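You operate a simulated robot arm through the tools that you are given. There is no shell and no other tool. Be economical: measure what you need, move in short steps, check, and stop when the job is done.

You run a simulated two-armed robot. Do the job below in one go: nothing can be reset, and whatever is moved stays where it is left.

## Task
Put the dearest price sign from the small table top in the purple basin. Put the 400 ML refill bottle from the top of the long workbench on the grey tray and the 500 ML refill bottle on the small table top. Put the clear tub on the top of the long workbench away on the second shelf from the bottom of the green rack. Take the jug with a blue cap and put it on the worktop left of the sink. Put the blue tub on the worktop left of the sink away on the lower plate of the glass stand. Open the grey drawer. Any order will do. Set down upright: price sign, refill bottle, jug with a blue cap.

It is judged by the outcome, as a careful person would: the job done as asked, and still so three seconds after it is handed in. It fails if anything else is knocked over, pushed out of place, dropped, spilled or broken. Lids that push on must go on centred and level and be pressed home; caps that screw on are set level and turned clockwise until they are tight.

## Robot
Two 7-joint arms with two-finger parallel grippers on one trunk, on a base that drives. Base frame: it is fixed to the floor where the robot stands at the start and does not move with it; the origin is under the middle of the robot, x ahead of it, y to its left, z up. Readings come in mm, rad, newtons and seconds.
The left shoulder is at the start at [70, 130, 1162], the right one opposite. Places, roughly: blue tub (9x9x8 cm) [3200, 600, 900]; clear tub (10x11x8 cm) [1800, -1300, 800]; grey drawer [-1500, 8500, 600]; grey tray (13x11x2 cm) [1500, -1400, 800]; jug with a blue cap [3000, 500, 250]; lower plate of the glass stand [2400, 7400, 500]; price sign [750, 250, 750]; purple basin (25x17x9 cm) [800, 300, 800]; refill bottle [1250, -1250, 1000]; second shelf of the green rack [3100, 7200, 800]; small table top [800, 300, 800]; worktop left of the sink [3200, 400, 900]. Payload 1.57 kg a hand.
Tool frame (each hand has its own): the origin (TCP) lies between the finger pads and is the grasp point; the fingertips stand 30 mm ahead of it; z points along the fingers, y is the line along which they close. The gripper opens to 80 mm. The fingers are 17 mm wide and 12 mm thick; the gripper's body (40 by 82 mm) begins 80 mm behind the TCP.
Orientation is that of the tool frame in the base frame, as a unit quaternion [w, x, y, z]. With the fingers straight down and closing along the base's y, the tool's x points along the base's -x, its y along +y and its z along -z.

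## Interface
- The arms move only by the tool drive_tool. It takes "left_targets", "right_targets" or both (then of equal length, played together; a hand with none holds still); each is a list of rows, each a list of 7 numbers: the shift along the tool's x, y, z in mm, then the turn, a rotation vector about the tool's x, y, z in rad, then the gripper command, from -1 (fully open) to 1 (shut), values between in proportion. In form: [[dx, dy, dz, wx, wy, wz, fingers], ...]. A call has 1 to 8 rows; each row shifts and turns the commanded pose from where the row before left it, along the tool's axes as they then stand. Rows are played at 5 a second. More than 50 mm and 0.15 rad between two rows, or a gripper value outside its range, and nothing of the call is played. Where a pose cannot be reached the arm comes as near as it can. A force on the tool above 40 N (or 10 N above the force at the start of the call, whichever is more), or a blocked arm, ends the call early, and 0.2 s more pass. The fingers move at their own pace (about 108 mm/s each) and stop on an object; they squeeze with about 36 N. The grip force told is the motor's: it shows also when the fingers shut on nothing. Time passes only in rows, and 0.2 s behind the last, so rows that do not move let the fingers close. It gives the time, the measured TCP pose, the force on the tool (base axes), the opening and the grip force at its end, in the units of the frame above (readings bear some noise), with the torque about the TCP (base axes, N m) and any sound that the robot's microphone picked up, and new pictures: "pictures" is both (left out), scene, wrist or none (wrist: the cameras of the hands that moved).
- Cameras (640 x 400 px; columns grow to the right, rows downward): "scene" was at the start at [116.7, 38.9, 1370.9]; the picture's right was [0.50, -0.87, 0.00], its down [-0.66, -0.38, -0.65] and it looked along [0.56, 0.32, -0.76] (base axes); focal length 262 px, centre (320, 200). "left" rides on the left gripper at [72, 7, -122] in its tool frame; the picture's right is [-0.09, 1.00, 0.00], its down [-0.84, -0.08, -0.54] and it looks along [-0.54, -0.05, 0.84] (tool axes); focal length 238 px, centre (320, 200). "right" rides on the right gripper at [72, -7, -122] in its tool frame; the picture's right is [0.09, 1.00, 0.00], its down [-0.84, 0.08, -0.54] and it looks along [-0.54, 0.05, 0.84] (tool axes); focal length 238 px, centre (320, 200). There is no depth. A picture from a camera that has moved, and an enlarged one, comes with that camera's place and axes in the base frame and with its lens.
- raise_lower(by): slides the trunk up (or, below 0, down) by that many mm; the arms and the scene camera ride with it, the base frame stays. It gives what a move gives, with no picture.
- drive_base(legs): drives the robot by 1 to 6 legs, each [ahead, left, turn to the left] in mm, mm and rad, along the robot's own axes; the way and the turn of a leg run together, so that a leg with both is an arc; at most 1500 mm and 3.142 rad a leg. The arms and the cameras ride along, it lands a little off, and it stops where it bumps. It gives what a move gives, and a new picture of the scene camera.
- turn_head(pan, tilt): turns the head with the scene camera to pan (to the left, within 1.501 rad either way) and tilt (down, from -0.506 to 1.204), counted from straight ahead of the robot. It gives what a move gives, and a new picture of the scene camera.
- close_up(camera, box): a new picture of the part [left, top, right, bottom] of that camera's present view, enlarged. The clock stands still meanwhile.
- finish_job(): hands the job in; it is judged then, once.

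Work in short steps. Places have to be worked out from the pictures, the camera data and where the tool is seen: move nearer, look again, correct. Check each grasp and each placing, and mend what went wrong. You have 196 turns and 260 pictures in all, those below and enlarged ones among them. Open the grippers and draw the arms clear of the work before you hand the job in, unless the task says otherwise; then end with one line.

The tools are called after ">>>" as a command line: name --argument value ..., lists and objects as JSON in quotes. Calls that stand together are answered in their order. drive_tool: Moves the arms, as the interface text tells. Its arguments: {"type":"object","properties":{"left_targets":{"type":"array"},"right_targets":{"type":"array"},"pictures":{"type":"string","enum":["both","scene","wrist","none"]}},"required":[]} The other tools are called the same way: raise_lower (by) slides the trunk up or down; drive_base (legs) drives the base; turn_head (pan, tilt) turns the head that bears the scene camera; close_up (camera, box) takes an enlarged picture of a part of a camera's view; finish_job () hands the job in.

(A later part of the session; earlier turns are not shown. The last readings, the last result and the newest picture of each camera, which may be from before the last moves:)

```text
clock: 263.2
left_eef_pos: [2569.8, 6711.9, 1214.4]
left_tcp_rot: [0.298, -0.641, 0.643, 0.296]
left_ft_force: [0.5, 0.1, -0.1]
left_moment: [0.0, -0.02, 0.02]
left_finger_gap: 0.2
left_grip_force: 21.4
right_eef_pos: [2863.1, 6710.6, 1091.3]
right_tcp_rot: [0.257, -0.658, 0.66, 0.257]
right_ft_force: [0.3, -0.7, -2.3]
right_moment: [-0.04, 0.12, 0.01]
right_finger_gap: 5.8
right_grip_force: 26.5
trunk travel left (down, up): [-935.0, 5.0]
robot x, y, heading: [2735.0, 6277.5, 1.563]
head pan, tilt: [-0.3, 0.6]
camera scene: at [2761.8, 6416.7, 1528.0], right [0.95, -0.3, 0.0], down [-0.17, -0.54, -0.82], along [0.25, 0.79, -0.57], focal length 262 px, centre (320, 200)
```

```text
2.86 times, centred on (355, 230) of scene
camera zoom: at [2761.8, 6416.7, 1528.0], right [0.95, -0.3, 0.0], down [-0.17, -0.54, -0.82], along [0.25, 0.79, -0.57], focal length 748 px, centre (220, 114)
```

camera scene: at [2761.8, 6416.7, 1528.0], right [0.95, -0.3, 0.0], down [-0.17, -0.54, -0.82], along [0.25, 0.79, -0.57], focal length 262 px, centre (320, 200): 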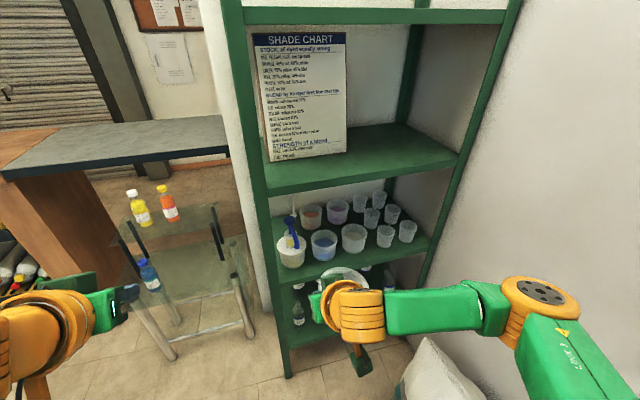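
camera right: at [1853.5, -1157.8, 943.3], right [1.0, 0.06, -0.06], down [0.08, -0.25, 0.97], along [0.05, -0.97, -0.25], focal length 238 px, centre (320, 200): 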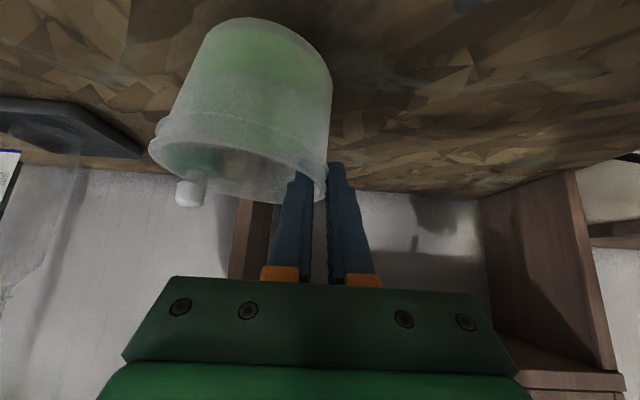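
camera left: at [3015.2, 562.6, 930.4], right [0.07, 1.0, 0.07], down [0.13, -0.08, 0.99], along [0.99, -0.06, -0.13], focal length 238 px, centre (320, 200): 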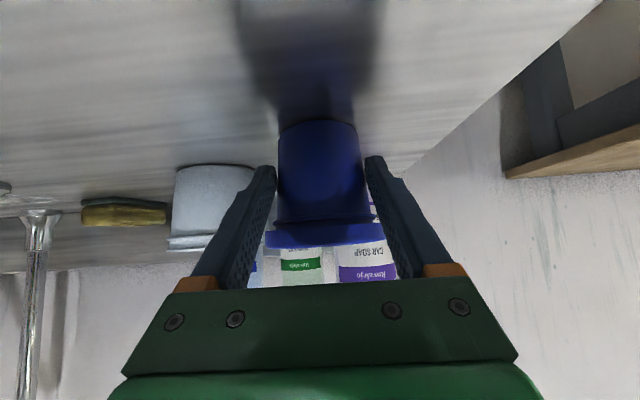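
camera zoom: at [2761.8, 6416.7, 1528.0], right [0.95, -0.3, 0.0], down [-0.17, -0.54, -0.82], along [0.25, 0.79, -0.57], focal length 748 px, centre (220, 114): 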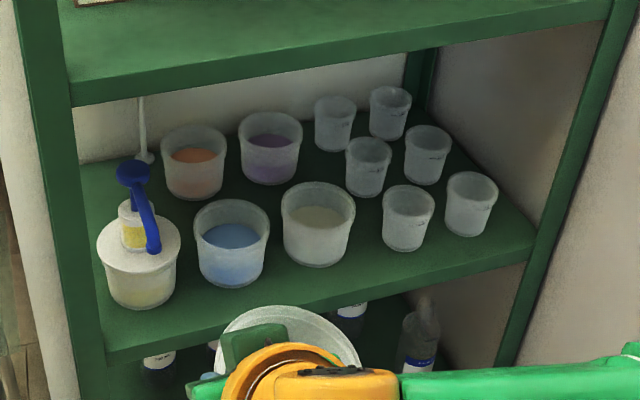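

Analysis: shelf 2 (z≈774) has one free slot, back-left (≈[2868,7243]) behind the spray bottle; the present grip side can't get there. I'll park the tub on the empty right part of shelf 3 (z≈1155) and regrasp. First raise the right hand 190 mm.

>>> drive_tool --right_targets '[[-26, 0, -28, 0, 0, 0, 1], [-26, 0, -28, 0, 0, 0, 1], [-26, 0, -28, 0, 0, 0, 1], [-26, 0, -28, 0, 0, 0, 1], [-25, 0, -28, 0, 0, 0, 1]]' --pictures "none"

>>> drive_base --legs '[[0, -245, 0], [250, 0, 0]]'

>>> turn_head --pan -0.3 --tilt 0.45

```text
clock: 264.4
left_eef_pos: [2568.3, 6710.9, 1215.6]
left_tcp_rot: [0.299, -0.64, 0.643, 0.296]
left_ft_force: [-0.1, 0.4, -0.1]
left_moment: [-0.03, -0.02, 0.0]
left_finger_gap: 0.0
left_grip_force: 21.2
right_eef_pos: [2860.3, 6711.4, 1282.0]
right_tcp_rot: [0.258, -0.657, 0.66, 0.257]
right_ft_force: [-1.1, -1.1, -2.3]
right_moment: [-0.05, 0.11, 0.0]
right_finger_gap: 5.7
right_grip_force: 26.1
trunk travel left (down, up): [-935.0, 5.0]
robot x, y, heading: [2729.8, 6281.6, 1.559]
head pan, tilt: [-0.3, 0.6]
```

```text
clock: 267.8
left_eef_pos: [2816.2, 6961.6, 1215.3]
left_tcp_rot: [0.297, -0.641, 0.643, 0.295]
left_ft_force: [-0.7, 0.4, -0.4]
left_moment: [-0.02, 0.01, -0.02]
left_finger_gap: 0.0
left_grip_force: 21.4
right_eef_pos: [3111.1, 6960.9, 1281.1]
right_tcp_rot: [0.257, -0.657, 0.661, 0.256]
right_ft_force: [-0.5, -0.7, -2.9]
right_moment: [-0.02, 0.11, 0.02]
right_finger_gap: 5.8
right_grip_force: 25.6
trunk travel left (down, up): [-935.0, 5.0]
robot x, y, heading: [2980.5, 6526.4, 1.563]
head pan, tilt: [-0.3, 0.6]
stopped in leg 2: the robot was blocked; the commanded pose is now the measured one
camera scene: at [3008.9, 6666.7, 1527.8], right [0.95, -0.3, 0.0], down [-0.17, -0.54, -0.82], along [0.25, 0.79, -0.57], focal length 262 px, centre (320, 200)
```

scene: 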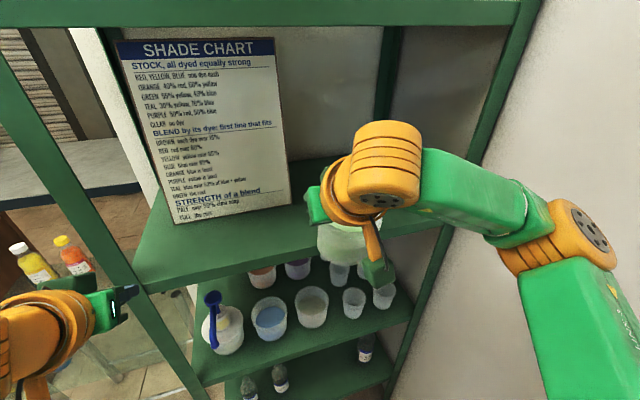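

```text
clock: 268.5
left_eef_pos: [2815.5, 6960.2, 1215.4]
left_tcp_rot: [0.298, -0.64, 0.644, 0.296]
left_ft_force: [-0.2, 0.5, -0.3]
left_moment: [-0.02, 0.01, -0.01]
left_finger_gap: 0.2
left_grip_force: 21.3
right_eef_pos: [3109.3, 6960.4, 1281.2]
right_tcp_rot: [0.257, -0.656, 0.662, 0.256]
right_ft_force: [-0.2, -0.6, -3.1]
right_moment: [-0.04, 0.13, -0.01]
right_finger_gap: 5.7
right_grip_force: 25.7
trunk travel left (down, up): [-935.0, 5.0]
robot x, y, heading: [2982.8, 6528.0, 1.567]
head pan, tilt: [-0.3, 0.45]
camera scene: at [3009.8, 6668.7, 1541.5], right [0.95, -0.3, 0.0], down [-0.13, -0.42, -0.9], along [0.27, 0.86, -0.44], focal length 262 px, centre (320, 200)
```

scene: 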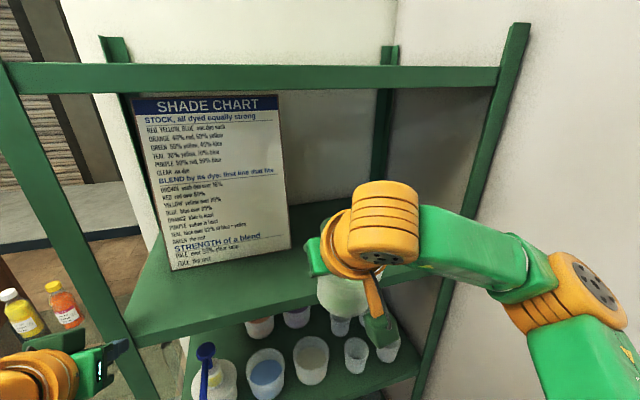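

Blocked — possibly the left hand near the rack post. I retract the left hand and look down to the right.

>>> drive_tool --left_targets '[[10, 10, -40, 0, 0, 0, 1], [10, 10, -40, 0, 0, 0, 1], [10, 10, -40, 0, 0, 0, 1]]' --pictures "none"

>>> turn_head --pan -0.7 --tilt 1.1

```text
clock: 269.3
left_eef_pos: [2782.3, 6872.7, 1292.5]
left_tcp_rot: [0.298, -0.639, 0.645, 0.295]
left_ft_force: [0.1, 0.1, 0.4]
left_moment: [0.03, 0.0, 0.01]
left_finger_gap: 0.0
left_grip_force: 21.5
left hand out of reach, approached as far as the arm can: row 2, 3
right_eef_pos: [3108.2, 6958.5, 1281.8]
right_tcp_rot: [0.258, -0.656, 0.662, 0.256]
right_ft_force: [0.2, -0.9, -2.6]
right_moment: [-0.04, 0.09, 0.01]
right_finger_gap: 5.4
right_grip_force: 25.5
trunk travel left (down, up): [-935.0, 5.0]
robot x, y, heading: [2982.7, 6527.6, 1.564]
head pan, tilt: [-0.3, 0.45]
```

```text
clock: 270.4
left_eef_pos: [2782.7, 6874.8, 1291.4]
left_tcp_rot: [0.298, -0.64, 0.644, 0.294]
left_ft_force: [-0.2, 1.3, 0.2]
left_moment: [0.01, 0.0, 0.01]
left_finger_gap: 0.0
left_grip_force: 20.9
right_eef_pos: [3109.7, 6959.0, 1282.0]
right_tcp_rot: [0.258, -0.656, 0.661, 0.257]
right_ft_force: [0.3, -0.8, -2.7]
right_moment: [-0.02, 0.16, 0.0]
right_finger_gap: 5.5
right_grip_force: 25.5
trunk travel left (down, up): [-935.0, 5.0]
robot x, y, heading: [2980.8, 6528.5, 1.565]
head pan, tilt: [-0.7, 1.1]
camera scene: at [3022.9, 6628.4, 1489.5], right [0.76, -0.65, 0.0], down [-0.58, -0.68, -0.45], along [0.29, 0.35, -0.89], focal length 262 px, centre (320, 200)
```

scene: 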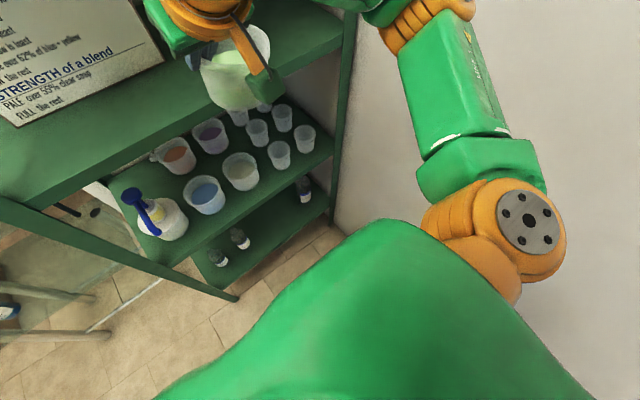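

The base may have touched the bag at right. Back off 100 mm and look for it.

>>> drive_base --legs '[[-100, 0, 0]]'

>>> turn_head --pan -0.9 --tilt 0.9

```text
clock: 271.5
left_eef_pos: [2781.9, 6783.9, 1289.3]
left_tcp_rot: [0.296, -0.641, 0.645, 0.292]
left_ft_force: [-0.5, 1.0, -0.7]
left_moment: [0.0, 0.01, 0.01]
left_finger_gap: 0.1
left_grip_force: 21.4
right_eef_pos: [3108.2, 6870.9, 1277.1]
right_tcp_rot: [0.255, -0.658, 0.662, 0.254]
right_ft_force: [0.9, 1.0, -1.9]
right_moment: [-0.08, 0.13, -0.03]
right_finger_gap: 5.6
right_grip_force: 26.2
trunk travel left (down, up): [-935.0, 5.0]
robot x, y, heading: [2981.1, 6430.1, 1.564]
head pan, tilt: [-0.7, 1.1]
camera scene: at [3022.1, 6540.7, 1488.6], right [0.76, -0.65, 0.01], down [-0.58, -0.68, -0.45], along [0.29, 0.34, -0.89], focal length 262 px, centre (320, 200)
```

scene: 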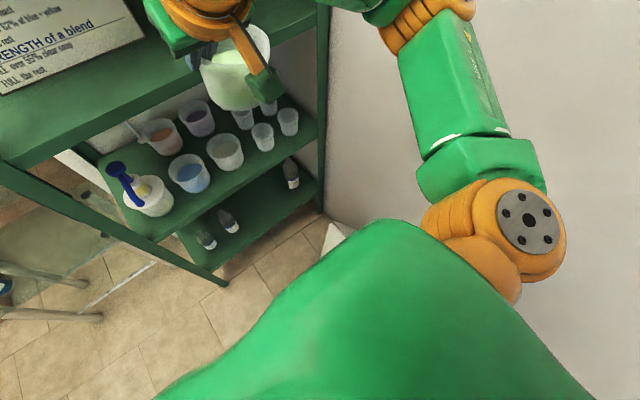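

```text
clock: 272.2
left_eef_pos: [2781.9, 6777.5, 1290.8]
left_tcp_rot: [0.297, -0.641, 0.644, 0.294]
left_ft_force: [-0.1, -1.4, 0.2]
left_moment: [0.02, -0.03, 0.01]
left_finger_gap: 0.1
left_grip_force: 20.9
right_eef_pos: [3108.4, 6863.6, 1279.2]
right_tcp_rot: [0.257, -0.657, 0.661, 0.256]
right_ft_force: [0.8, 0.3, -2.4]
right_moment: [-0.05, 0.1, 0.02]
right_finger_gap: 5.7
right_grip_force: 26.2
trunk travel left (down, up): [-935.0, 5.0]
robot x, y, heading: [2980.4, 6428.6, 1.56]
head pan, tilt: [-0.901, 0.901]
camera scene: at [3040.6, 6531.0, 1503.1], right [0.62, -0.79, 0.0], down [-0.62, -0.49, -0.62], along [0.49, 0.38, -0.79], focal length 262 px, centre (320, 200)
```

scene: 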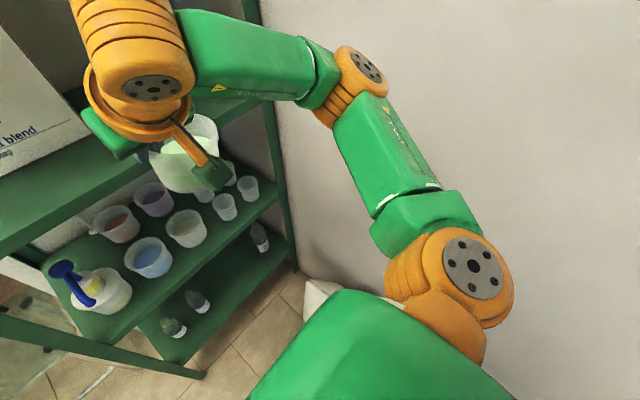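

Move 80 mm ahead, then extend the right hand over shelf 3 (raising 20 mm).

>>> drive_base --legs '[[78, 0, 0]]'

>>> drive_tool --right_targets '[[-14, 0, -15, 0, 0, 0, 1], [-27, 0, 25, 0, 0, 0, 1], [-27, 0, 25, 0, 0, 0, 1], [-28, 0, 26, 0, 0, 0, 1]]' --pictures "wrist"

>>> turn_head --pan -0.4 --tilt 0.6

```text
clock: 273.3
left_eef_pos: [2781.3, 6841.5, 1294.8]
left_tcp_rot: [0.3, -0.639, 0.642, 0.298]
left_ft_force: [-0.4, -1.3, 1.0]
left_moment: [0.01, 0.01, 0.03]
left_finger_gap: 0.0
left_grip_force: 21.4
right_eef_pos: [3108.3, 6928.1, 1286.6]
right_tcp_rot: [0.261, -0.655, 0.659, 0.26]
right_ft_force: [0.0, -0.9, -2.4]
right_moment: [-0.02, 0.08, 0.03]
right_finger_gap: 5.7
right_grip_force: 25.8
trunk travel left (down, up): [-935.0, 5.0]
robot x, y, heading: [2983.8, 6506.5, 1.571]
head pan, tilt: [-0.901, 0.901]
camera scene: at [3040.7, 6592.8, 1504.2], right [0.62, -0.79, -0.01], down [-0.62, -0.48, -0.63], along [0.49, 0.39, -0.78], focal length 262 px, centre (320, 200)
```

scene: 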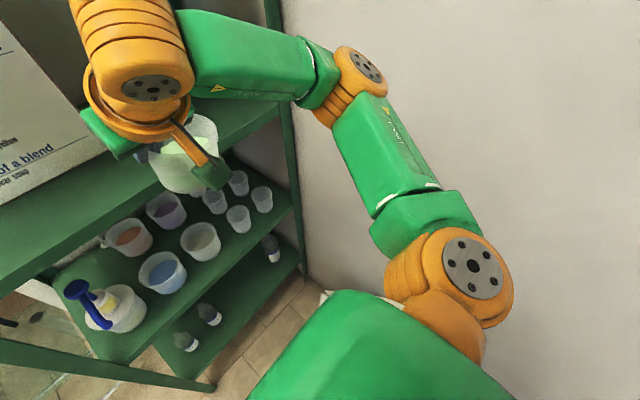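

```text
clock: 274.3
left_eef_pos: [2781.6, 6855.9, 1290.6]
left_tcp_rot: [0.297, -0.641, 0.643, 0.294]
left_ft_force: [0.4, 0.3, -0.3]
left_moment: [-0.05, 0.04, 0.0]
left_finger_gap: 0.1
left_grip_force: 21.2
right_eef_pos: [3105.7, 7056.2, 1300.6]
right_tcp_rot: [0.256, -0.658, 0.661, 0.255]
right_ft_force: [0.1, 0.6, -2.3]
right_moment: [-0.04, 0.09, -0.01]
right_finger_gap: 5.5
right_grip_force: 25.4
trunk travel left (down, up): [-935.0, 5.0]
robot x, y, heading: [2983.7, 6506.8, 1.567]
head pan, tilt: [-0.901, 0.901]
camera right: at [3111.6, 6921.3, 1342.5], right [-1.0, -0.06, -0.06], down [-0.08, 0.25, 0.97], along [-0.05, 0.97, -0.25], focal length 238 px, centre (320, 200)
```

right: 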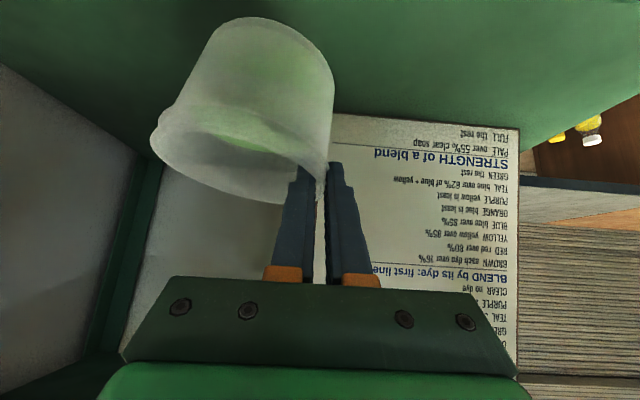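

```text
clock: 275.2
left_eef_pos: [2781.8, 6852.9, 1291.5]
left_tcp_rot: [0.298, -0.64, 0.644, 0.295]
left_ft_force: [0.2, 0.1, -0.7]
left_moment: [0.02, 0.0, 0.01]
left_finger_gap: 0.2
left_grip_force: 21.3
right_eef_pos: [3106.6, 7051.0, 1301.9]
right_tcp_rot: [0.258, -0.657, 0.66, 0.257]
right_ft_force: [0.7, 0.3, -2.9]
right_moment: [-0.04, 0.11, 0.0]
right_finger_gap: 6.0
right_grip_force: 25.4
trunk travel left (down, up): [-935.0, 5.0]
robot x, y, heading: [2983.3, 6509.5, 1.566]
head pan, tilt: [-0.4, 0.6]
camera scene: at [3016.2, 6640.2, 1528.0], right [0.92, -0.39, 0.0], down [-0.22, -0.52, -0.82], along [0.32, 0.76, -0.57], focal length 262 px, centre (320, 200)
```

scene: 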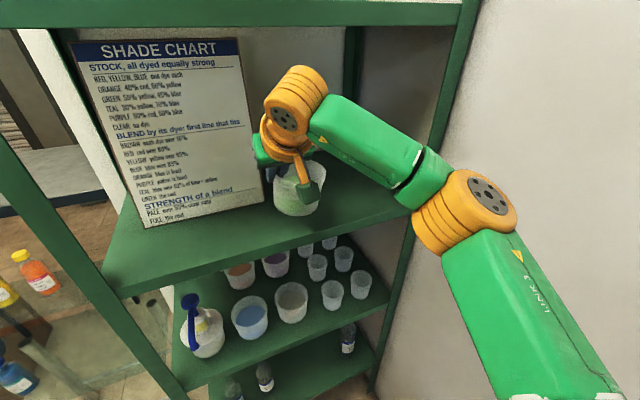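

Tub is over shelf 3. Lower gradually to contact.

>>> drive_tool --right_targets '[[10, 0, 11, 0, 0, 0, 1], [10, 0, 11, 0, 0, 0, 1], [4, 0, 4, 0, 0, 0, 1], [3, 0, 3, 0, 0, 0, 1], [3, 0, 3, 0, 0, 0, 1]]' --pictures "wrist"

>>> close_up --camera "scene" --box '[220, 120, 380, 280]'

```text
clock: 276.4
left_eef_pos: [2782.9, 6852.7, 1291.2]
left_tcp_rot: [0.298, -0.64, 0.644, 0.294]
left_ft_force: [0.0, 0.0, -0.3]
left_moment: [0.01, -0.02, -0.03]
left_finger_gap: 0.1
left_grip_force: 20.8
right_eef_pos: [3109.9, 7051.8, 1257.2]
right_tcp_rot: [0.257, -0.657, 0.66, 0.257]
right_ft_force: [-0.3, -0.4, -2.8]
right_moment: [0.02, 0.11, 0.01]
right_finger_gap: 5.7
right_grip_force: 25.6
trunk travel left (down, up): [-935.0, 5.0]
robot x, y, heading: [2979.0, 6506.4, 1.564]
head pan, tilt: [-0.4, 0.6]
camera right: at [3114.5, 6916.7, 1299.2], right [-1.0, -0.06, -0.06], down [-0.08, 0.25, 0.97], along [-0.05, 0.97, -0.25], focal length 238 px, centre (320, 200)
```

right: 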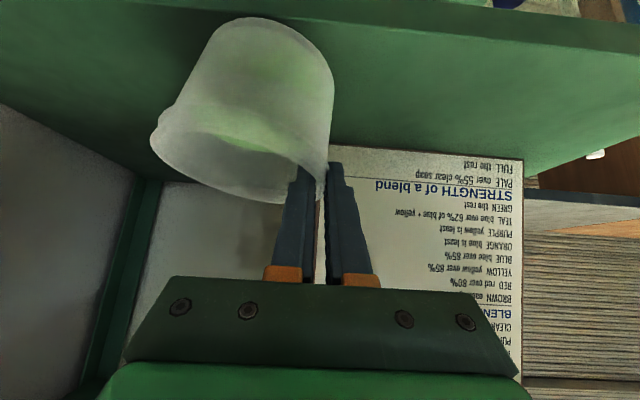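

```text
2.50 times, centred on (300, 200) of scene
camera zoom: at [3016.3, 6641.1, 1528.0], right [0.92, -0.39, 0.0], down [-0.22, -0.52, -0.82], along [0.32, 0.76, -0.57], focal length 654 px, centre (370, 200)
```

zoom: 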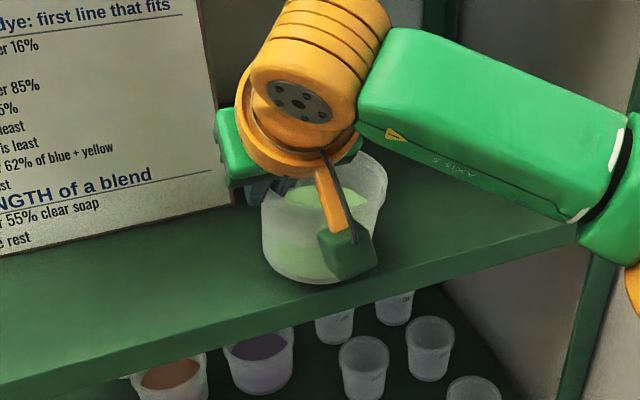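

>>> drive_tool --right_targets '[[3, 0, 3, 0, 0, 0, 1], [3, 0, 3, 0, 0, 0, 1], [2, 0, 2, 0, 0, 0, 1], [2, 0, 2, 0, 0, 0, 1], [2, 0, 2, 0, 0, 0, 1]]' --pictures "none"

```text
clock: 277.6
left_eef_pos: [2780.2, 6851.4, 1291.4]
left_tcp_rot: [0.298, -0.641, 0.643, 0.295]
left_ft_force: [1.3, -0.1, 0.4]
left_moment: [-0.02, 0.02, -0.01]
left_finger_gap: 0.0
left_grip_force: 21.3
right_eef_pos: [3106.3, 7047.8, 1241.6]
right_tcp_rot: [0.259, -0.656, 0.66, 0.257]
right_ft_force: [-0.7, 0.3, 1.2]
right_moment: [-0.03, -0.15, 0.03]
right_finger_gap: 5.3
right_grip_force: 25.6
trunk travel left (down, up): [-935.0, 5.0]
robot x, y, heading: [2979.9, 6508.4, 1.569]
head pan, tilt: [-0.4, 0.6]
```

Touching on the low side; continue a few mm so it sits level.

>>> drive_tool --right_targets '[[1.5, 0, 1.5, 0, 0, 0, 1], [1.5, 0, 1.5, 0, 0, 0, 1], [1.5, 0, 1.5, 0, 0, 0, 1]]' --pictures "wrist"

```text
clock: 278.4
left_eef_pos: [2778.4, 6849.8, 1290.9]
left_tcp_rot: [0.299, -0.64, 0.643, 0.295]
left_ft_force: [-0.6, -0.2, 0.3]
left_moment: [0.01, -0.02, 0.06]
left_finger_gap: 0.0
left_grip_force: 21.3
right_eef_pos: [3106.2, 7047.1, 1235.8]
right_tcp_rot: [0.259, -0.658, 0.659, 0.257]
right_ft_force: [-2.8, 1.0, 7.2]
right_moment: [-0.15, -0.33, -0.04]
right_finger_gap: 5.4
right_grip_force: 25.8
trunk travel left (down, up): [-935.0, 5.0]
robot x, y, heading: [2982.5, 6507.5, 1.569]
head pan, tilt: [-0.4, 0.6]
camera right: at [3111.7, 6911.8, 1277.1], right [-1.0, -0.06, -0.06], down [-0.08, 0.25, 0.97], along [-0.05, 0.97, -0.25], focal length 238 px, centre (320, 200)
```

right: 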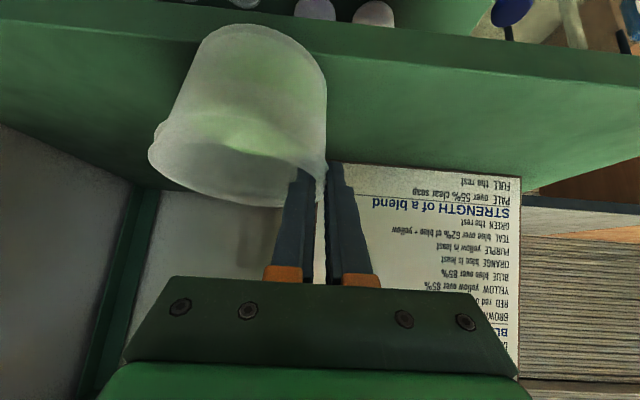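

It sits level but overhangs the shelf edge ~15 mm. Lift 14 mm, move 32 mm further in, and lower again.

>>> drive_tool --right_targets '[[-10, 0, -10, 0, 0, 0, 1], [-12, 0, 11, 0, 0, 0, 1], [-12, 0, 11, 0, 0, 0, 1], [5, 0, 5, 0, 0, 0, 1], [3, 0, 3, 0, 0, 0, 1], [2, 0, 2, 0, 0, 0, 1]]' --pictures "wrist"

```text
clock: 279.8
left_eef_pos: [2779.2, 6850.1, 1291.3]
left_tcp_rot: [0.298, -0.641, 0.642, 0.295]
left_ft_force: [-0.3, 0.0, -0.6]
left_moment: [0.03, -0.01, 0.01]
left_finger_gap: 0.0
left_grip_force: 21.4
right_eef_pos: [3106.3, 7080.6, 1238.0]
right_tcp_rot: [0.259, -0.658, 0.659, 0.256]
right_ft_force: [-1.2, 1.0, 5.6]
right_moment: [-0.14, -0.34, 0.01]
right_finger_gap: 5.6
right_grip_force: 25.4
trunk travel left (down, up): [-935.0, 5.0]
robot x, y, heading: [2981.8, 6512.2, 1.567]
head pan, tilt: [-0.4, 0.6]
camera right: at [3112.5, 6945.3, 1277.6], right [-1.0, -0.06, -0.06], down [-0.08, 0.25, 0.97], along [-0.05, 0.97, -0.25], focal length 238 px, centre (320, 200)
```

right: 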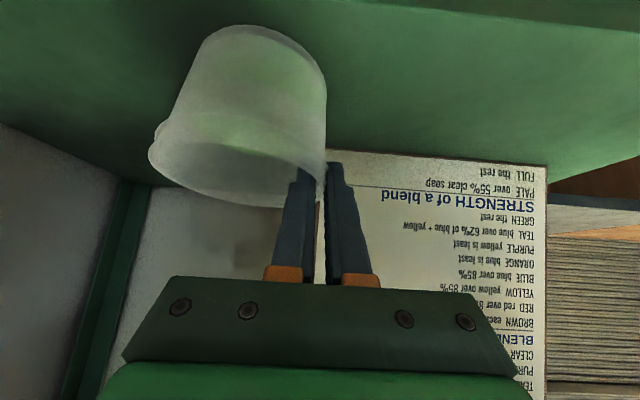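

Now within the shelf. Release gently and back out along the tool.

>>> drive_tool --right_targets '[[1, 0, 1, 0, 0, 0, 1], [0, 0, 0, 0, 0, 0, 0.7], [0, 0, 0, 0, 0, 0, 0.4], [0, 0, 0, 0, 0, 0, 0.4], [0, 0, -20, 0, 0, 0, 0.4], [0, 0, -30, 0, 0, 0, 0.4], [0, 0, -40, 0, 0, 0, 0.4], [0, 0, -45, 0, 0, 0, 0.4]]' --pictures "both"

```text
clock: 281.6
left_eef_pos: [2781.6, 6849.2, 1291.3]
left_tcp_rot: [0.298, -0.641, 0.643, 0.295]
left_ft_force: [0.4, 0.2, -0.4]
left_moment: [0.03, 0.0, -0.02]
left_finger_gap: 0.0
left_grip_force: 21.1
right_eef_pos: [3105.9, 6988.2, 1335.9]
right_tcp_rot: [0.258, -0.657, 0.66, 0.258]
right_ft_force: [0.6, -0.5, 1.0]
right_moment: [0.03, -0.03, 0.04]
right_finger_gap: 24.2
right_grip_force: 0.1
trunk travel left (down, up): [-935.0, 5.0]
robot x, y, heading: [2977.9, 6507.8, 1.567]
head pan, tilt: [-0.4, 0.6]
camera scene: at [3015.7, 6637.8, 1528.3], right [0.92, -0.39, 0.0], down [-0.22, -0.52, -0.83], along [0.32, 0.76, -0.56], focal length 262 px, centre (320, 200)
camera right: at [3111.6, 6853.0, 1377.4], right [-1.0, -0.06, -0.06], down [-0.08, 0.25, 0.97], along [-0.04, 0.97, -0.25], focal length 238 px, centre (320, 200)
```

scene: 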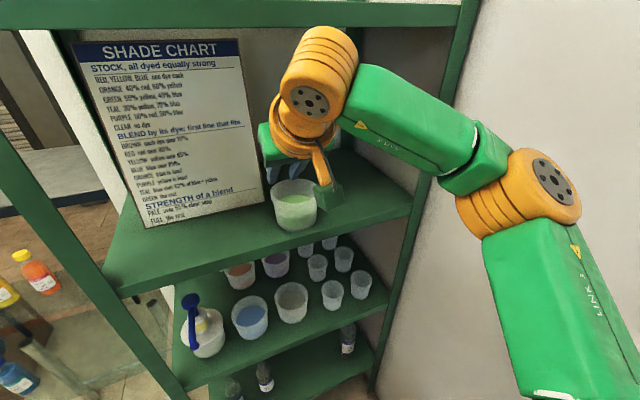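
right: 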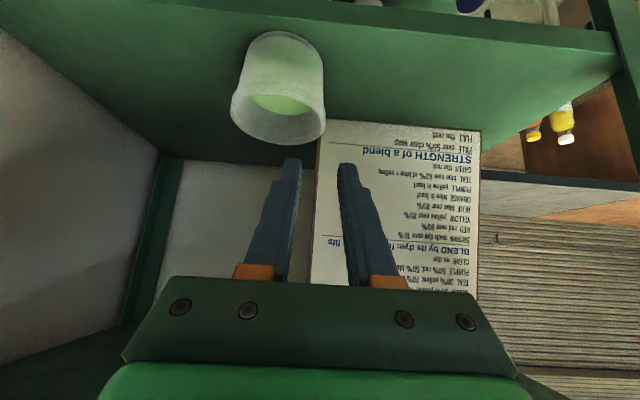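

Tub parked safely on shelf 3. Now I back off and try rolling the right hand 180° (camera on top) with more pitch for the insertion.

>>> drive_base --legs '[[-170, 0, 0]]'

>>> drive_tool --right_targets '[[0, 0, 0, 0, 0, 0.15, 0.4], [0, 0, 0, 0, 0, 0.15, 0.4], [0, 0, 0, 0, 0, 0.15, 0.4], [0, 0, 0, 0, 0, 0.15, 0.4], [0, 0, 0, 0, 0, 0.15, 0.4], [0, 0, 0, 0, 0, 0.15, 0.4], [0, 0, 0, 0, 0, 0.15, 0.4], [0, 0, 0, 0, 0, 0.15, 0.4]]' --pictures "none"

```text
clock: 283.1
left_eef_pos: [2780.8, 6684.9, 1289.7]
left_tcp_rot: [0.296, -0.642, 0.644, 0.294]
left_ft_force: [-0.3, 0.5, -0.2]
left_moment: [-0.01, 0.0, 0.0]
left_finger_gap: 0.0
left_grip_force: 21.5
right_eef_pos: [3106.6, 6823.4, 1333.4]
right_tcp_rot: [0.257, -0.657, 0.661, 0.255]
right_ft_force: [0.4, 0.1, -0.2]
right_moment: [-0.02, 0.03, 0.03]
right_finger_gap: 23.8
right_grip_force: 0.1
trunk travel left (down, up): [-935.0, 5.0]
robot x, y, heading: [2981.4, 6337.0, 1.563]
head pan, tilt: [-0.4, 0.6]
camera scene: at [3015.3, 6474.1, 1527.6], right [0.92, -0.39, 0.0], down [-0.22, -0.52, -0.82], along [0.32, 0.76, -0.57], focal length 262 px, centre (320, 200)
```

scene: 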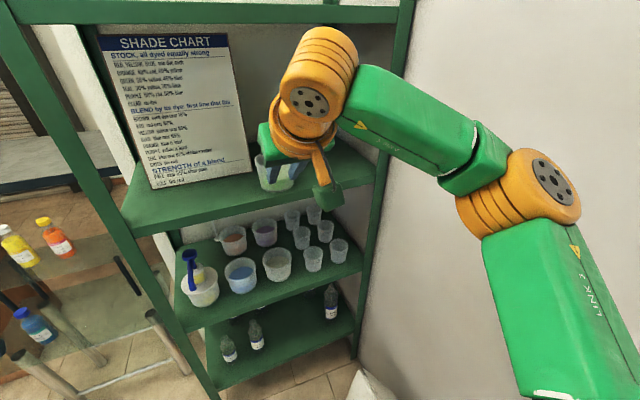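

```text
clock: 284.9
left_eef_pos: [2780.5, 6679.5, 1291.1]
left_tcp_rot: [0.298, -0.641, 0.643, 0.295]
left_ft_force: [-0.2, -0.1, -0.1]
left_moment: [0.01, -0.02, -0.01]
left_finger_gap: 0.0
left_grip_force: 21.3
right_eef_pos: [3104.3, 6819.8, 1335.9]
right_tcp_rot: [0.068, -0.168, 0.916, 0.357]
right_ft_force: [-0.5, 0.4, 0.3]
right_moment: [-0.02, -0.01, 0.0]
right_finger_gap: 24.2
right_grip_force: 0.1
trunk travel left (down, up): [-935.0, 5.0]
robot x, y, heading: [2983.3, 6336.9, 1.568]
head pan, tilt: [-0.4, 0.6]
```

>>> drive_tool --right_targets '[[0, 0, 0, 0, 0, 0.15, 0.4], [0, 0, 0, 0, 0, 0.15, 0.4], [0, 0, 0, 0, 0, 0.15, 0.4], [0, 0, 0, 0, 0, 0.15, 0.4], [0, 0, 0, 0, 0, 0.15, 0.4], [0, 0, 0, 0, 0, 0.15, 0.4], [0, 0, 0, 0, 0, 0.15, 0.4], [0, 0, 0, 0, 0, 0.15, 0.4]]' --pictures "none"

>>> drive_tool --right_targets '[[0, 0, 0, 0, 0, 0.15, 0.4], [0, 0, 0, 0, 0, 0.15, 0.4], [0, 0, 0, 0, 0, 0.15, 0.4], [0, 0, 0, 0, 0, 0.15, 0.4], [0, 0, 0, 0, 0, 0.14, 0.4]]' --pictures "both"

```text
clock: 286.7
left_eef_pos: [2781.0, 6679.3, 1290.7]
left_tcp_rot: [0.297, -0.641, 0.643, 0.294]
left_ft_force: [0.1, -0.9, -0.4]
left_moment: [-0.03, 0.01, -0.03]
left_finger_gap: 0.0
left_grip_force: 21.0
right_eef_pos: [3105.5, 6820.1, 1334.4]
right_tcp_rot: [-0.146, 0.378, 0.851, 0.334]
right_ft_force: [-0.6, 0.3, 0.8]
right_moment: [-0.04, 0.03, 0.0]
right_finger_gap: 24.0
right_grip_force: 0.1
trunk travel left (down, up): [-935.0, 5.0]
robot x, y, heading: [2983.5, 6337.3, 1.567]
head pan, tilt: [-0.4, 0.6]
```

```text
clock: 287.9
left_eef_pos: [2780.8, 6680.6, 1291.3]
left_tcp_rot: [0.297, -0.641, 0.643, 0.295]
left_ft_force: [0.3, -0.1, 0.1]
left_moment: [-0.01, 0.0, -0.02]
left_finger_gap: 0.1
left_grip_force: 21.3
right_eef_pos: [3105.4, 6818.6, 1334.5]
right_tcp_rot: [-0.257, 0.66, 0.657, 0.258]
right_ft_force: [0.1, -0.2, 0.6]
right_moment: [-0.02, 0.01, -0.02]
right_finger_gap: 23.9
right_grip_force: 0.0
trunk travel left (down, up): [-935.0, 5.0]
robot x, y, heading: [2981.8, 6335.7, 1.565]
head pan, tilt: [-0.4, 0.6]
camera scene: at [3015.2, 6468.9, 1528.1], right [0.92, -0.39, 0.0], down [-0.22, -0.52, -0.82], along [0.32, 0.76, -0.57], focal length 262 px, centre (320, 200)
camera right: at [3098.3, 6789.8, 1473.8], right [1.0, 0.06, 0.06], down [0.07, -0.98, -0.17], along [0.05, 0.17, -0.98], focal length 238 px, centre (320, 200)
```

scene: 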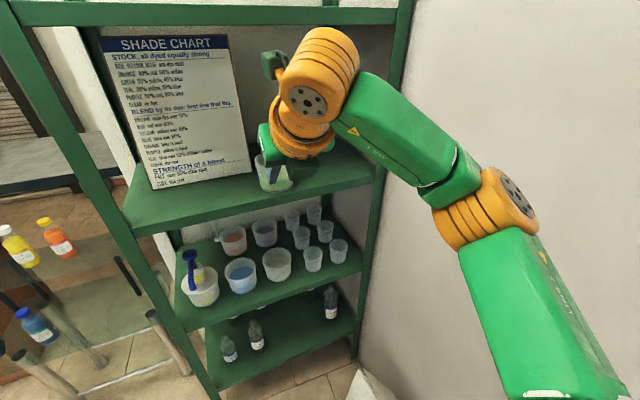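
right: 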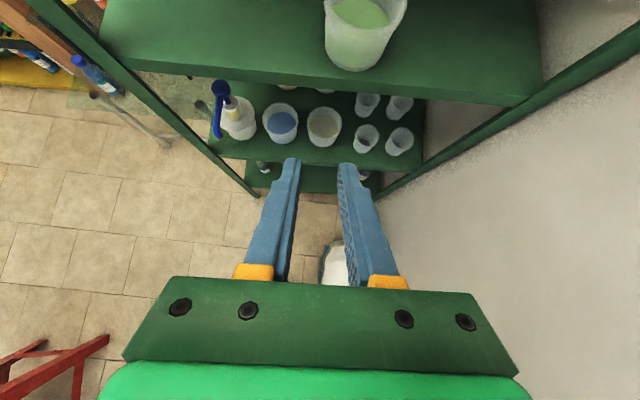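

Roll works, camera now on top. I pitch to ~70°, shift the hand right 100 mm, then drive back in.

>>> drive_tool --right_targets '[[0, 25, 0, 0, 0.118, 0, 0.4], [0, 25, 0, 0, 0.118, 0, 0.4], [0, 25, 0, 0, 0.118, 0, 0.4], [0, 25, 0, 0, 0.118, 0, 0.4]]' --pictures "none"

>>> drive_base --legs '[[165, 0, 0]]'

>>> close_up --camera "right" --box '[0, 0, 640, 400]'

```text
clock: 288.9
left_eef_pos: [2781.6, 6681.1, 1292.0]
left_tcp_rot: [0.297, -0.641, 0.643, 0.295]
left_ft_force: [0.2, 0.2, -0.4]
left_moment: [-0.02, -0.02, 0.01]
left_finger_gap: 0.1
left_grip_force: 20.8
right_eef_pos: [3205.5, 6817.5, 1335.6]
right_tcp_rot: [-0.403, 0.58, 0.579, 0.406]
right_ft_force: [0.1, -0.1, -0.8]
right_moment: [0.0, -0.01, 0.03]
right_finger_gap: 23.8
right_grip_force: 0.1
trunk travel left (down, up): [-935.0, 5.0]
robot x, y, heading: [2983.5, 6338.4, 1.569]
head pan, tilt: [-0.4, 0.6]
```

```text
clock: 290.3
left_eef_pos: [2781.7, 6842.3, 1293.0]
left_tcp_rot: [0.299, -0.641, 0.642, 0.297]
left_ft_force: [0.6, 0.0, 0.2]
left_moment: [0.02, 0.0, -0.02]
left_finger_gap: 0.0
left_grip_force: 21.0
right_eef_pos: [3205.2, 6979.4, 1335.7]
right_tcp_rot: [-0.405, 0.579, 0.579, 0.406]
right_ft_force: [0.1, -0.1, -0.8]
right_moment: [0.0, -0.01, 0.01]
right_finger_gap: 24.1
right_grip_force: 0.0
trunk travel left (down, up): [-935.0, 5.0]
robot x, y, heading: [2982.0, 6505.5, 1.569]
head pan, tilt: [-0.4, 0.6]
camera scene: at [3016.1, 6629.8, 1528.6], right [0.92, -0.39, 0.0], down [-0.22, -0.52, -0.83], along [0.32, 0.76, -0.56], focal length 262 px, centre (320, 200)
```

scene: 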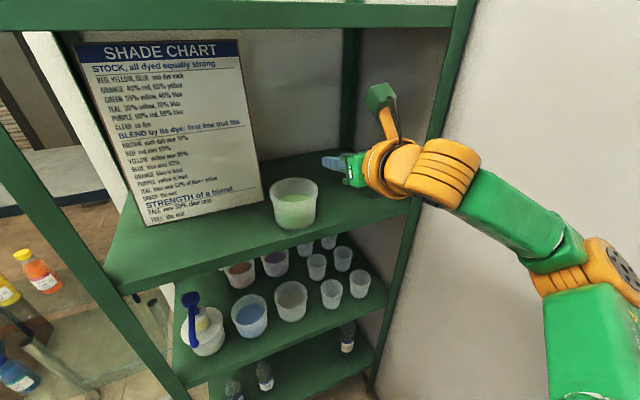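

```text
1.00 times, centred on (320, 200) of right (not enlarged: the box is as wide or as high as the picture)
camera zoom: at [3197.6, 6890.9, 1446.6], right [1.0, 0.03, 0.09], down [0.08, -0.8, -0.6], along [0.05, 0.6, -0.8], focal length 238 px, centre (320, 200)
```

zoom: 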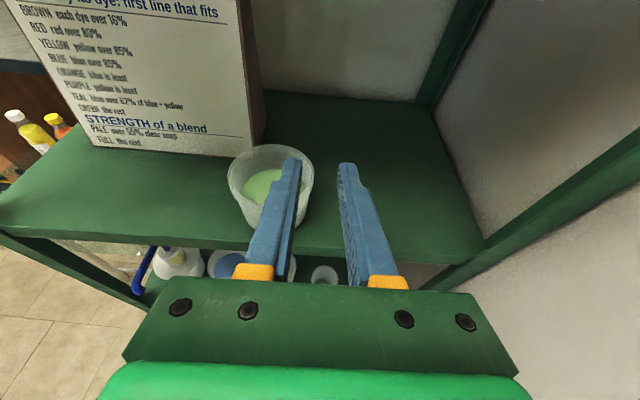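

Tub centre ≈[3150,7088], right wall x≈3200. Move above the wall first.

>>> drive_tool --right_targets '[[-9, -2, 39, 0, 0, 0, 0.4], [-9, -2, 39, 0, 0, 0, 0.4], [-10, -1, 38, 0, 0, 0, 0.4]]' --pictures "wrist"

```text
clock: 291.1
left_eef_pos: [2780.4, 6848.7, 1290.7]
left_tcp_rot: [0.297, -0.641, 0.644, 0.294]
left_ft_force: [-0.7, 0.5, -1.0]
left_moment: [0.03, -0.02, 0.0]
left_finger_gap: 0.0
left_grip_force: 21.6
right_eef_pos: [3197.1, 7084.5, 1265.9]
right_tcp_rot: [-0.403, 0.581, 0.581, 0.405]
right_ft_force: [-0.5, 0.4, 0.5]
right_moment: [-0.02, 0.03, -0.03]
right_finger_gap: 24.2
right_grip_force: 0.2
trunk travel left (down, up): [-935.0, 5.0]
robot x, y, heading: [2980.7, 6506.6, 1.568]
head pan, tilt: [-0.4, 0.6]
camera right: at [3190.5, 6996.3, 1376.5], right [1.0, 0.03, 0.09], down [0.08, -0.8, -0.6], along [0.05, 0.6, -0.8], focal length 238 px, centre (320, 200)
```

right: 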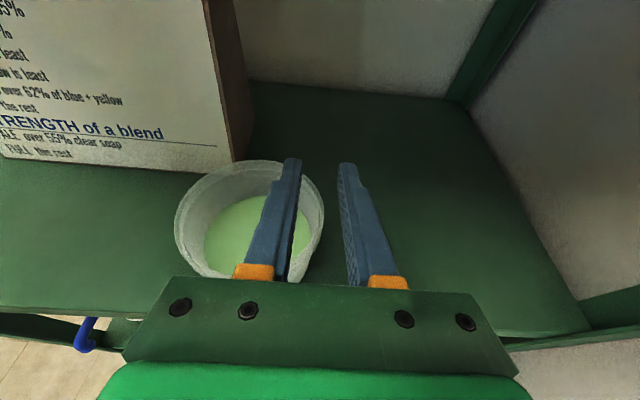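

Fingers straddle the right wall; descend 36 mm and close.

>>> drive_tool --right_targets '[[-12, 1, 4, 0, 0, 0, 0.4], [-12, 0, 4, 0, 0, 0, 0.4], [-10, 0, 4, 0, 0, 0, 0.4], [0, 0, 0, 0, 0, 0, 1], [0, 0, 0, 0, 0, 0, 1], [0, 0, 0, 0, 0, 0, 1]]' --pictures "both"

```text
clock: 292.5
left_eef_pos: [2780.0, 6845.9, 1291.4]
left_tcp_rot: [0.298, -0.641, 0.643, 0.294]
left_ft_force: [0.5, -0.1, -0.9]
left_moment: [0.0, 0.01, 0.03]
left_finger_gap: 0.0
left_grip_force: 21.1
right_eef_pos: [3199.5, 7082.2, 1232.9]
right_tcp_rot: [-0.404, 0.58, 0.58, 0.406]
right_ft_force: [-0.9, 1.7, 7.9]
right_moment: [0.05, 0.05, 0.0]
right_finger_gap: 10.6
right_grip_force: 28.0
trunk travel left (down, up): [-935.0, 5.0]
robot x, y, heading: [2983.5, 6500.7, 1.567]
head pan, tilt: [-0.4, 0.6]
camera scene: at [3014.5, 6633.8, 1528.4], right [0.92, -0.39, 0.0], down [-0.22, -0.52, -0.83], along [0.32, 0.76, -0.56], focal length 262 px, centre (320, 200)
camera right: at [3192.4, 6993.3, 1342.5], right [1.0, 0.03, 0.09], down [0.08, -0.8, -0.6], along [0.05, 0.6, -0.8], focal length 238 px, centre (320, 200)
```

scene: 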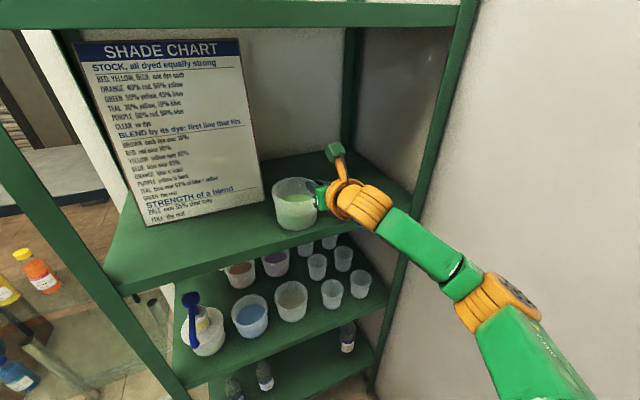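
right: 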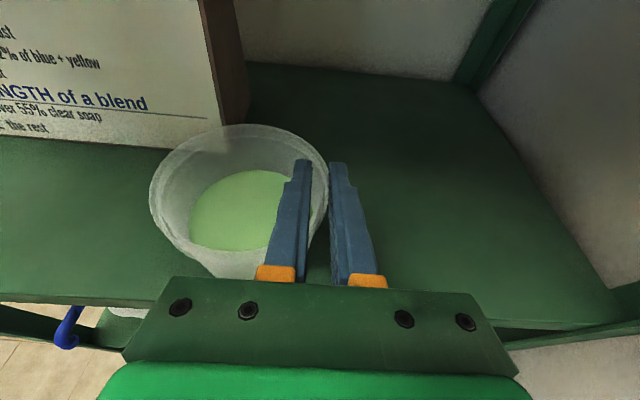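

Pinched (10.6 mm). Lift 20 mm and check.

>>> drive_tool --right_targets '[[0, 0, 0, 0, 0, 0, 1], [9, 0, -3, 0, 0, 0, 1], [9, 0, -3, 0, 0, 0, 1], [0, 0, 0, 0, 0, 0, 1]]' --pictures "wrist"

>>> close_up --camera "scene" --box '[220, 120, 400, 260]'

```text
clock: 293.5
left_eef_pos: [2781.6, 6847.0, 1291.0]
left_tcp_rot: [0.297, -0.641, 0.643, 0.294]
left_ft_force: [-0.2, 0.0, 0.6]
left_moment: [-0.01, 0.0, -0.01]
left_finger_gap: 0.1
left_grip_force: 21.8
right_eef_pos: [3201.6, 7084.3, 1251.2]
right_tcp_rot: [-0.404, 0.58, 0.581, 0.404]
right_ft_force: [-0.4, -0.7, -3.0]
right_moment: [-0.04, -0.1, -0.02]
right_finger_gap: 5.9
right_grip_force: 26.1
trunk travel left (down, up): [-935.0, 5.0]
robot x, y, heading: [2982.3, 6502.8, 1.567]
head pan, tilt: [-0.4, 0.6]
camera right: at [3193.5, 6995.9, 1361.1], right [1.0, 0.03, 0.09], down [0.08, -0.8, -0.6], along [0.05, 0.6, -0.8], focal length 238 px, centre (320, 200)
```

right: 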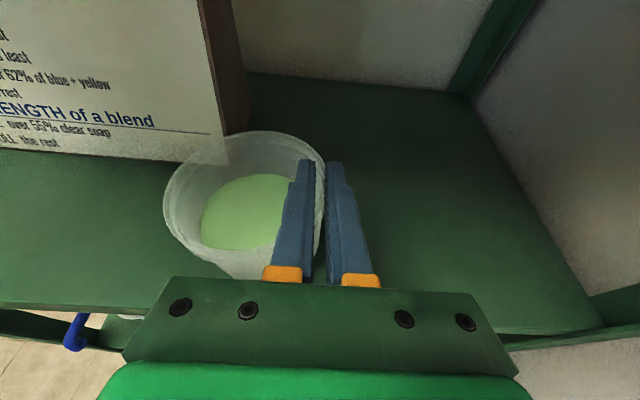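

```text
2.86 times, centred on (310, 190) of scene
camera zoom: at [3015.9, 6635.9, 1528.0], right [0.92, -0.39, 0.0], down [-0.22, -0.52, -0.82], along [0.32, 0.76, -0.57], focal length 748 px, centre (349, 229)
```

zoom: 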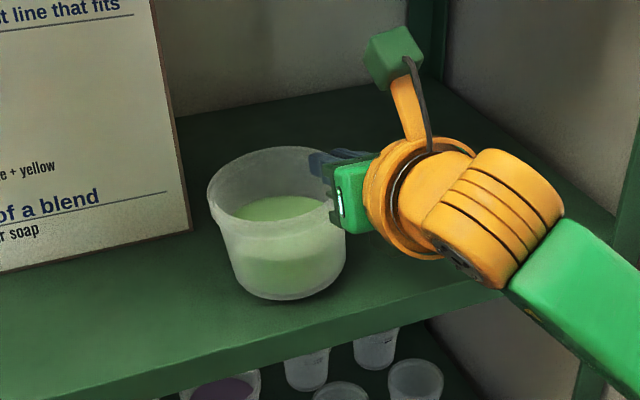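

Held with mild tilt. I lift 20 mm more, back out of the rack, then lower the trunk to shelf-2 height outside the rack.

>>> drive_tool --right_targets '[[19, 0, -7, 0, 0, 0, 1], [0, 0, 0, 0, 0, 0, 1]]' --pictures "none"

>>> drive_base --legs '[[-300, 0, 0]]'

>>> raise_lower --by -300

>>> drive_tool --right_targets '[[-7, 20, -19, 0, 0, 0, 1], [-7, 20, -19, 0, 0, 0, 1], [-7, 20, -19, 0, 0, 0, 1], [0, 20, 0, 0, 0, 0, 1]]' --pictures "wrist"

```text
clock: 294.1
left_eef_pos: [2781.8, 6847.8, 1291.3]
left_tcp_rot: [0.297, -0.641, 0.643, 0.295]
left_ft_force: [-0.4, 0.1, -0.8]
left_moment: [-0.01, 0.02, 0.0]
left_finger_gap: 0.0
left_grip_force: 21.1
right_eef_pos: [3200.5, 7084.5, 1270.4]
right_tcp_rot: [-0.403, 0.581, 0.58, 0.405]
right_ft_force: [0.2, 0.5, -2.1]
right_moment: [-0.03, -0.1, 0.0]
right_finger_gap: 6.0
right_grip_force: 25.8
trunk travel left (down, up): [-935.0, 5.0]
robot x, y, heading: [2980.7, 6503.9, 1.564]
head pan, tilt: [-0.4, 0.6]
```

```text
clock: 296.2
left_eef_pos: [2780.0, 6547.6, 1291.4]
left_tcp_rot: [0.297, -0.642, 0.643, 0.295]
left_ft_force: [-0.3, 1.1, 0.0]
left_moment: [0.01, 0.05, 0.01]
left_finger_gap: 0.0
left_grip_force: 21.7
right_eef_pos: [3199.5, 6789.3, 1270.0]
right_tcp_rot: [-0.404, 0.58, 0.582, 0.403]
right_ft_force: [0.3, -0.2, -1.9]
right_moment: [-0.01, -0.11, -0.02]
right_finger_gap: 5.9
right_grip_force: 25.7
trunk travel left (down, up): [-935.0, 5.0]
robot x, y, heading: [2981.0, 6200.7, 1.567]
head pan, tilt: [-0.4, 0.6]
camera scene: at [3015.1, 6338.7, 1527.6], right [0.92, -0.39, 0.0], down [-0.22, -0.52, -0.82], along [0.32, 0.76, -0.57], focal length 262 px, centre (320, 200)
```

scene: 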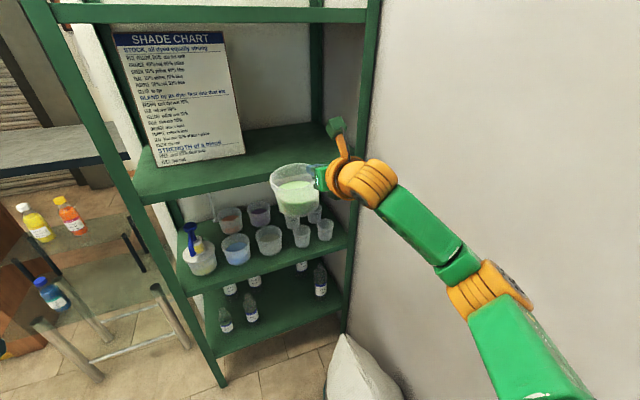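

```text
clock: 299.2
left_eef_pos: [2780.0, 6544.7, 990.8]
left_tcp_rot: [-0.297, 0.642, -0.642, -0.295]
left_ft_force: [-0.6, 0.1, -0.5]
left_moment: [-0.01, 0.0, 0.0]
left_finger_gap: 0.0
left_grip_force: 21.0
right_eef_pos: [3197.8, 6784.8, 972.0]
right_tcp_rot: [-0.404, 0.579, 0.581, 0.404]
right_ft_force: [0.1, -0.9, -2.9]
right_moment: [-0.09, -0.08, 0.04]
right_finger_gap: 5.4
right_grip_force: 25.3
trunk travel left (down, up): [-635.0, 305.0]
robot x, y, heading: [2981.2, 6200.3, 1.569]
head pan, tilt: [-0.4, 0.6]
```

```text
clock: 300.2
left_eef_pos: [2780.6, 6545.2, 991.8]
left_tcp_rot: [0.297, -0.642, 0.642, 0.295]
left_ft_force: [0.4, 0.1, 0.0]
left_moment: [0.0, 0.01, -0.01]
left_finger_gap: 0.0
left_grip_force: 21.5
right_eef_pos: [3280.1, 6725.5, 970.8]
right_tcp_rot: [-0.404, 0.58, 0.581, 0.404]
right_ft_force: [-0.2, -0.3, -2.9]
right_moment: [-0.02, -0.08, -0.03]
right_finger_gap: 5.6
right_grip_force: 25.4
trunk travel left (down, up): [-635.0, 305.0]
robot x, y, heading: [2983.1, 6202.8, 1.573]
head pan, tilt: [-0.4, 0.6]
camera right: at [3273.1, 6636.2, 1080.8], right [1.0, 0.03, 0.09], down [0.08, -0.8, -0.6], along [0.05, 0.6, -0.8], focal length 238 px, centre (320, 200)
```

right: 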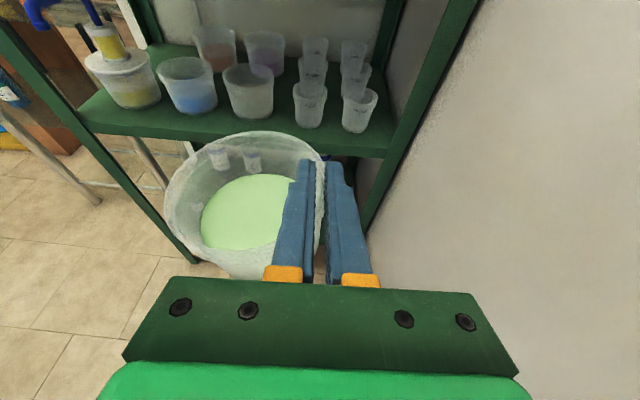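

Before inserting, I check where the right elbow lies relative to the rack.

>>> turn_head --pan -0.9 --tilt 0.7

```text
clock: 301.1
left_eef_pos: [2779.7, 6545.9, 991.0]
left_tcp_rot: [0.297, -0.642, 0.642, 0.295]
left_ft_force: [-0.2, 0.6, -0.2]
left_moment: [0.0, 0.01, -0.01]
left_finger_gap: 0.0
left_grip_force: 21.1
right_eef_pos: [3278.7, 6724.8, 970.2]
right_tcp_rot: [-0.404, 0.579, 0.581, 0.404]
right_ft_force: [-0.1, -0.6, -1.9]
right_moment: [-0.04, -0.09, -0.01]
right_finger_gap: 5.0
right_grip_force: 25.7
trunk travel left (down, up): [-635.0, 305.0]
robot x, y, heading: [2982.6, 6199.8, 1.569]
head pan, tilt: [-0.901, 0.7]
camera scene: at [3047.3, 6305.8, 1219.4], right [0.62, -0.78, 0.0], down [-0.5, -0.4, -0.76], along [0.6, 0.48, -0.64], focal length 262 px, centre (320, 200)
```

scene: 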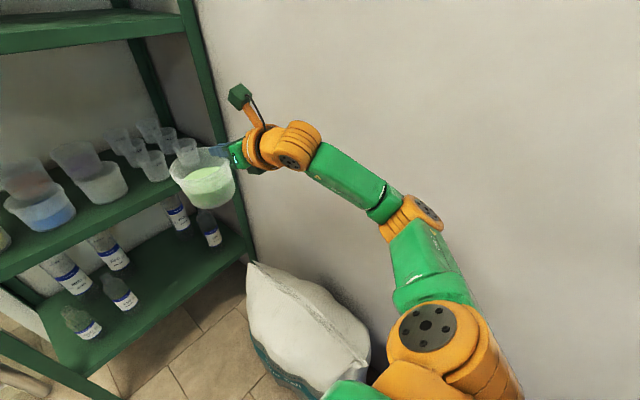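

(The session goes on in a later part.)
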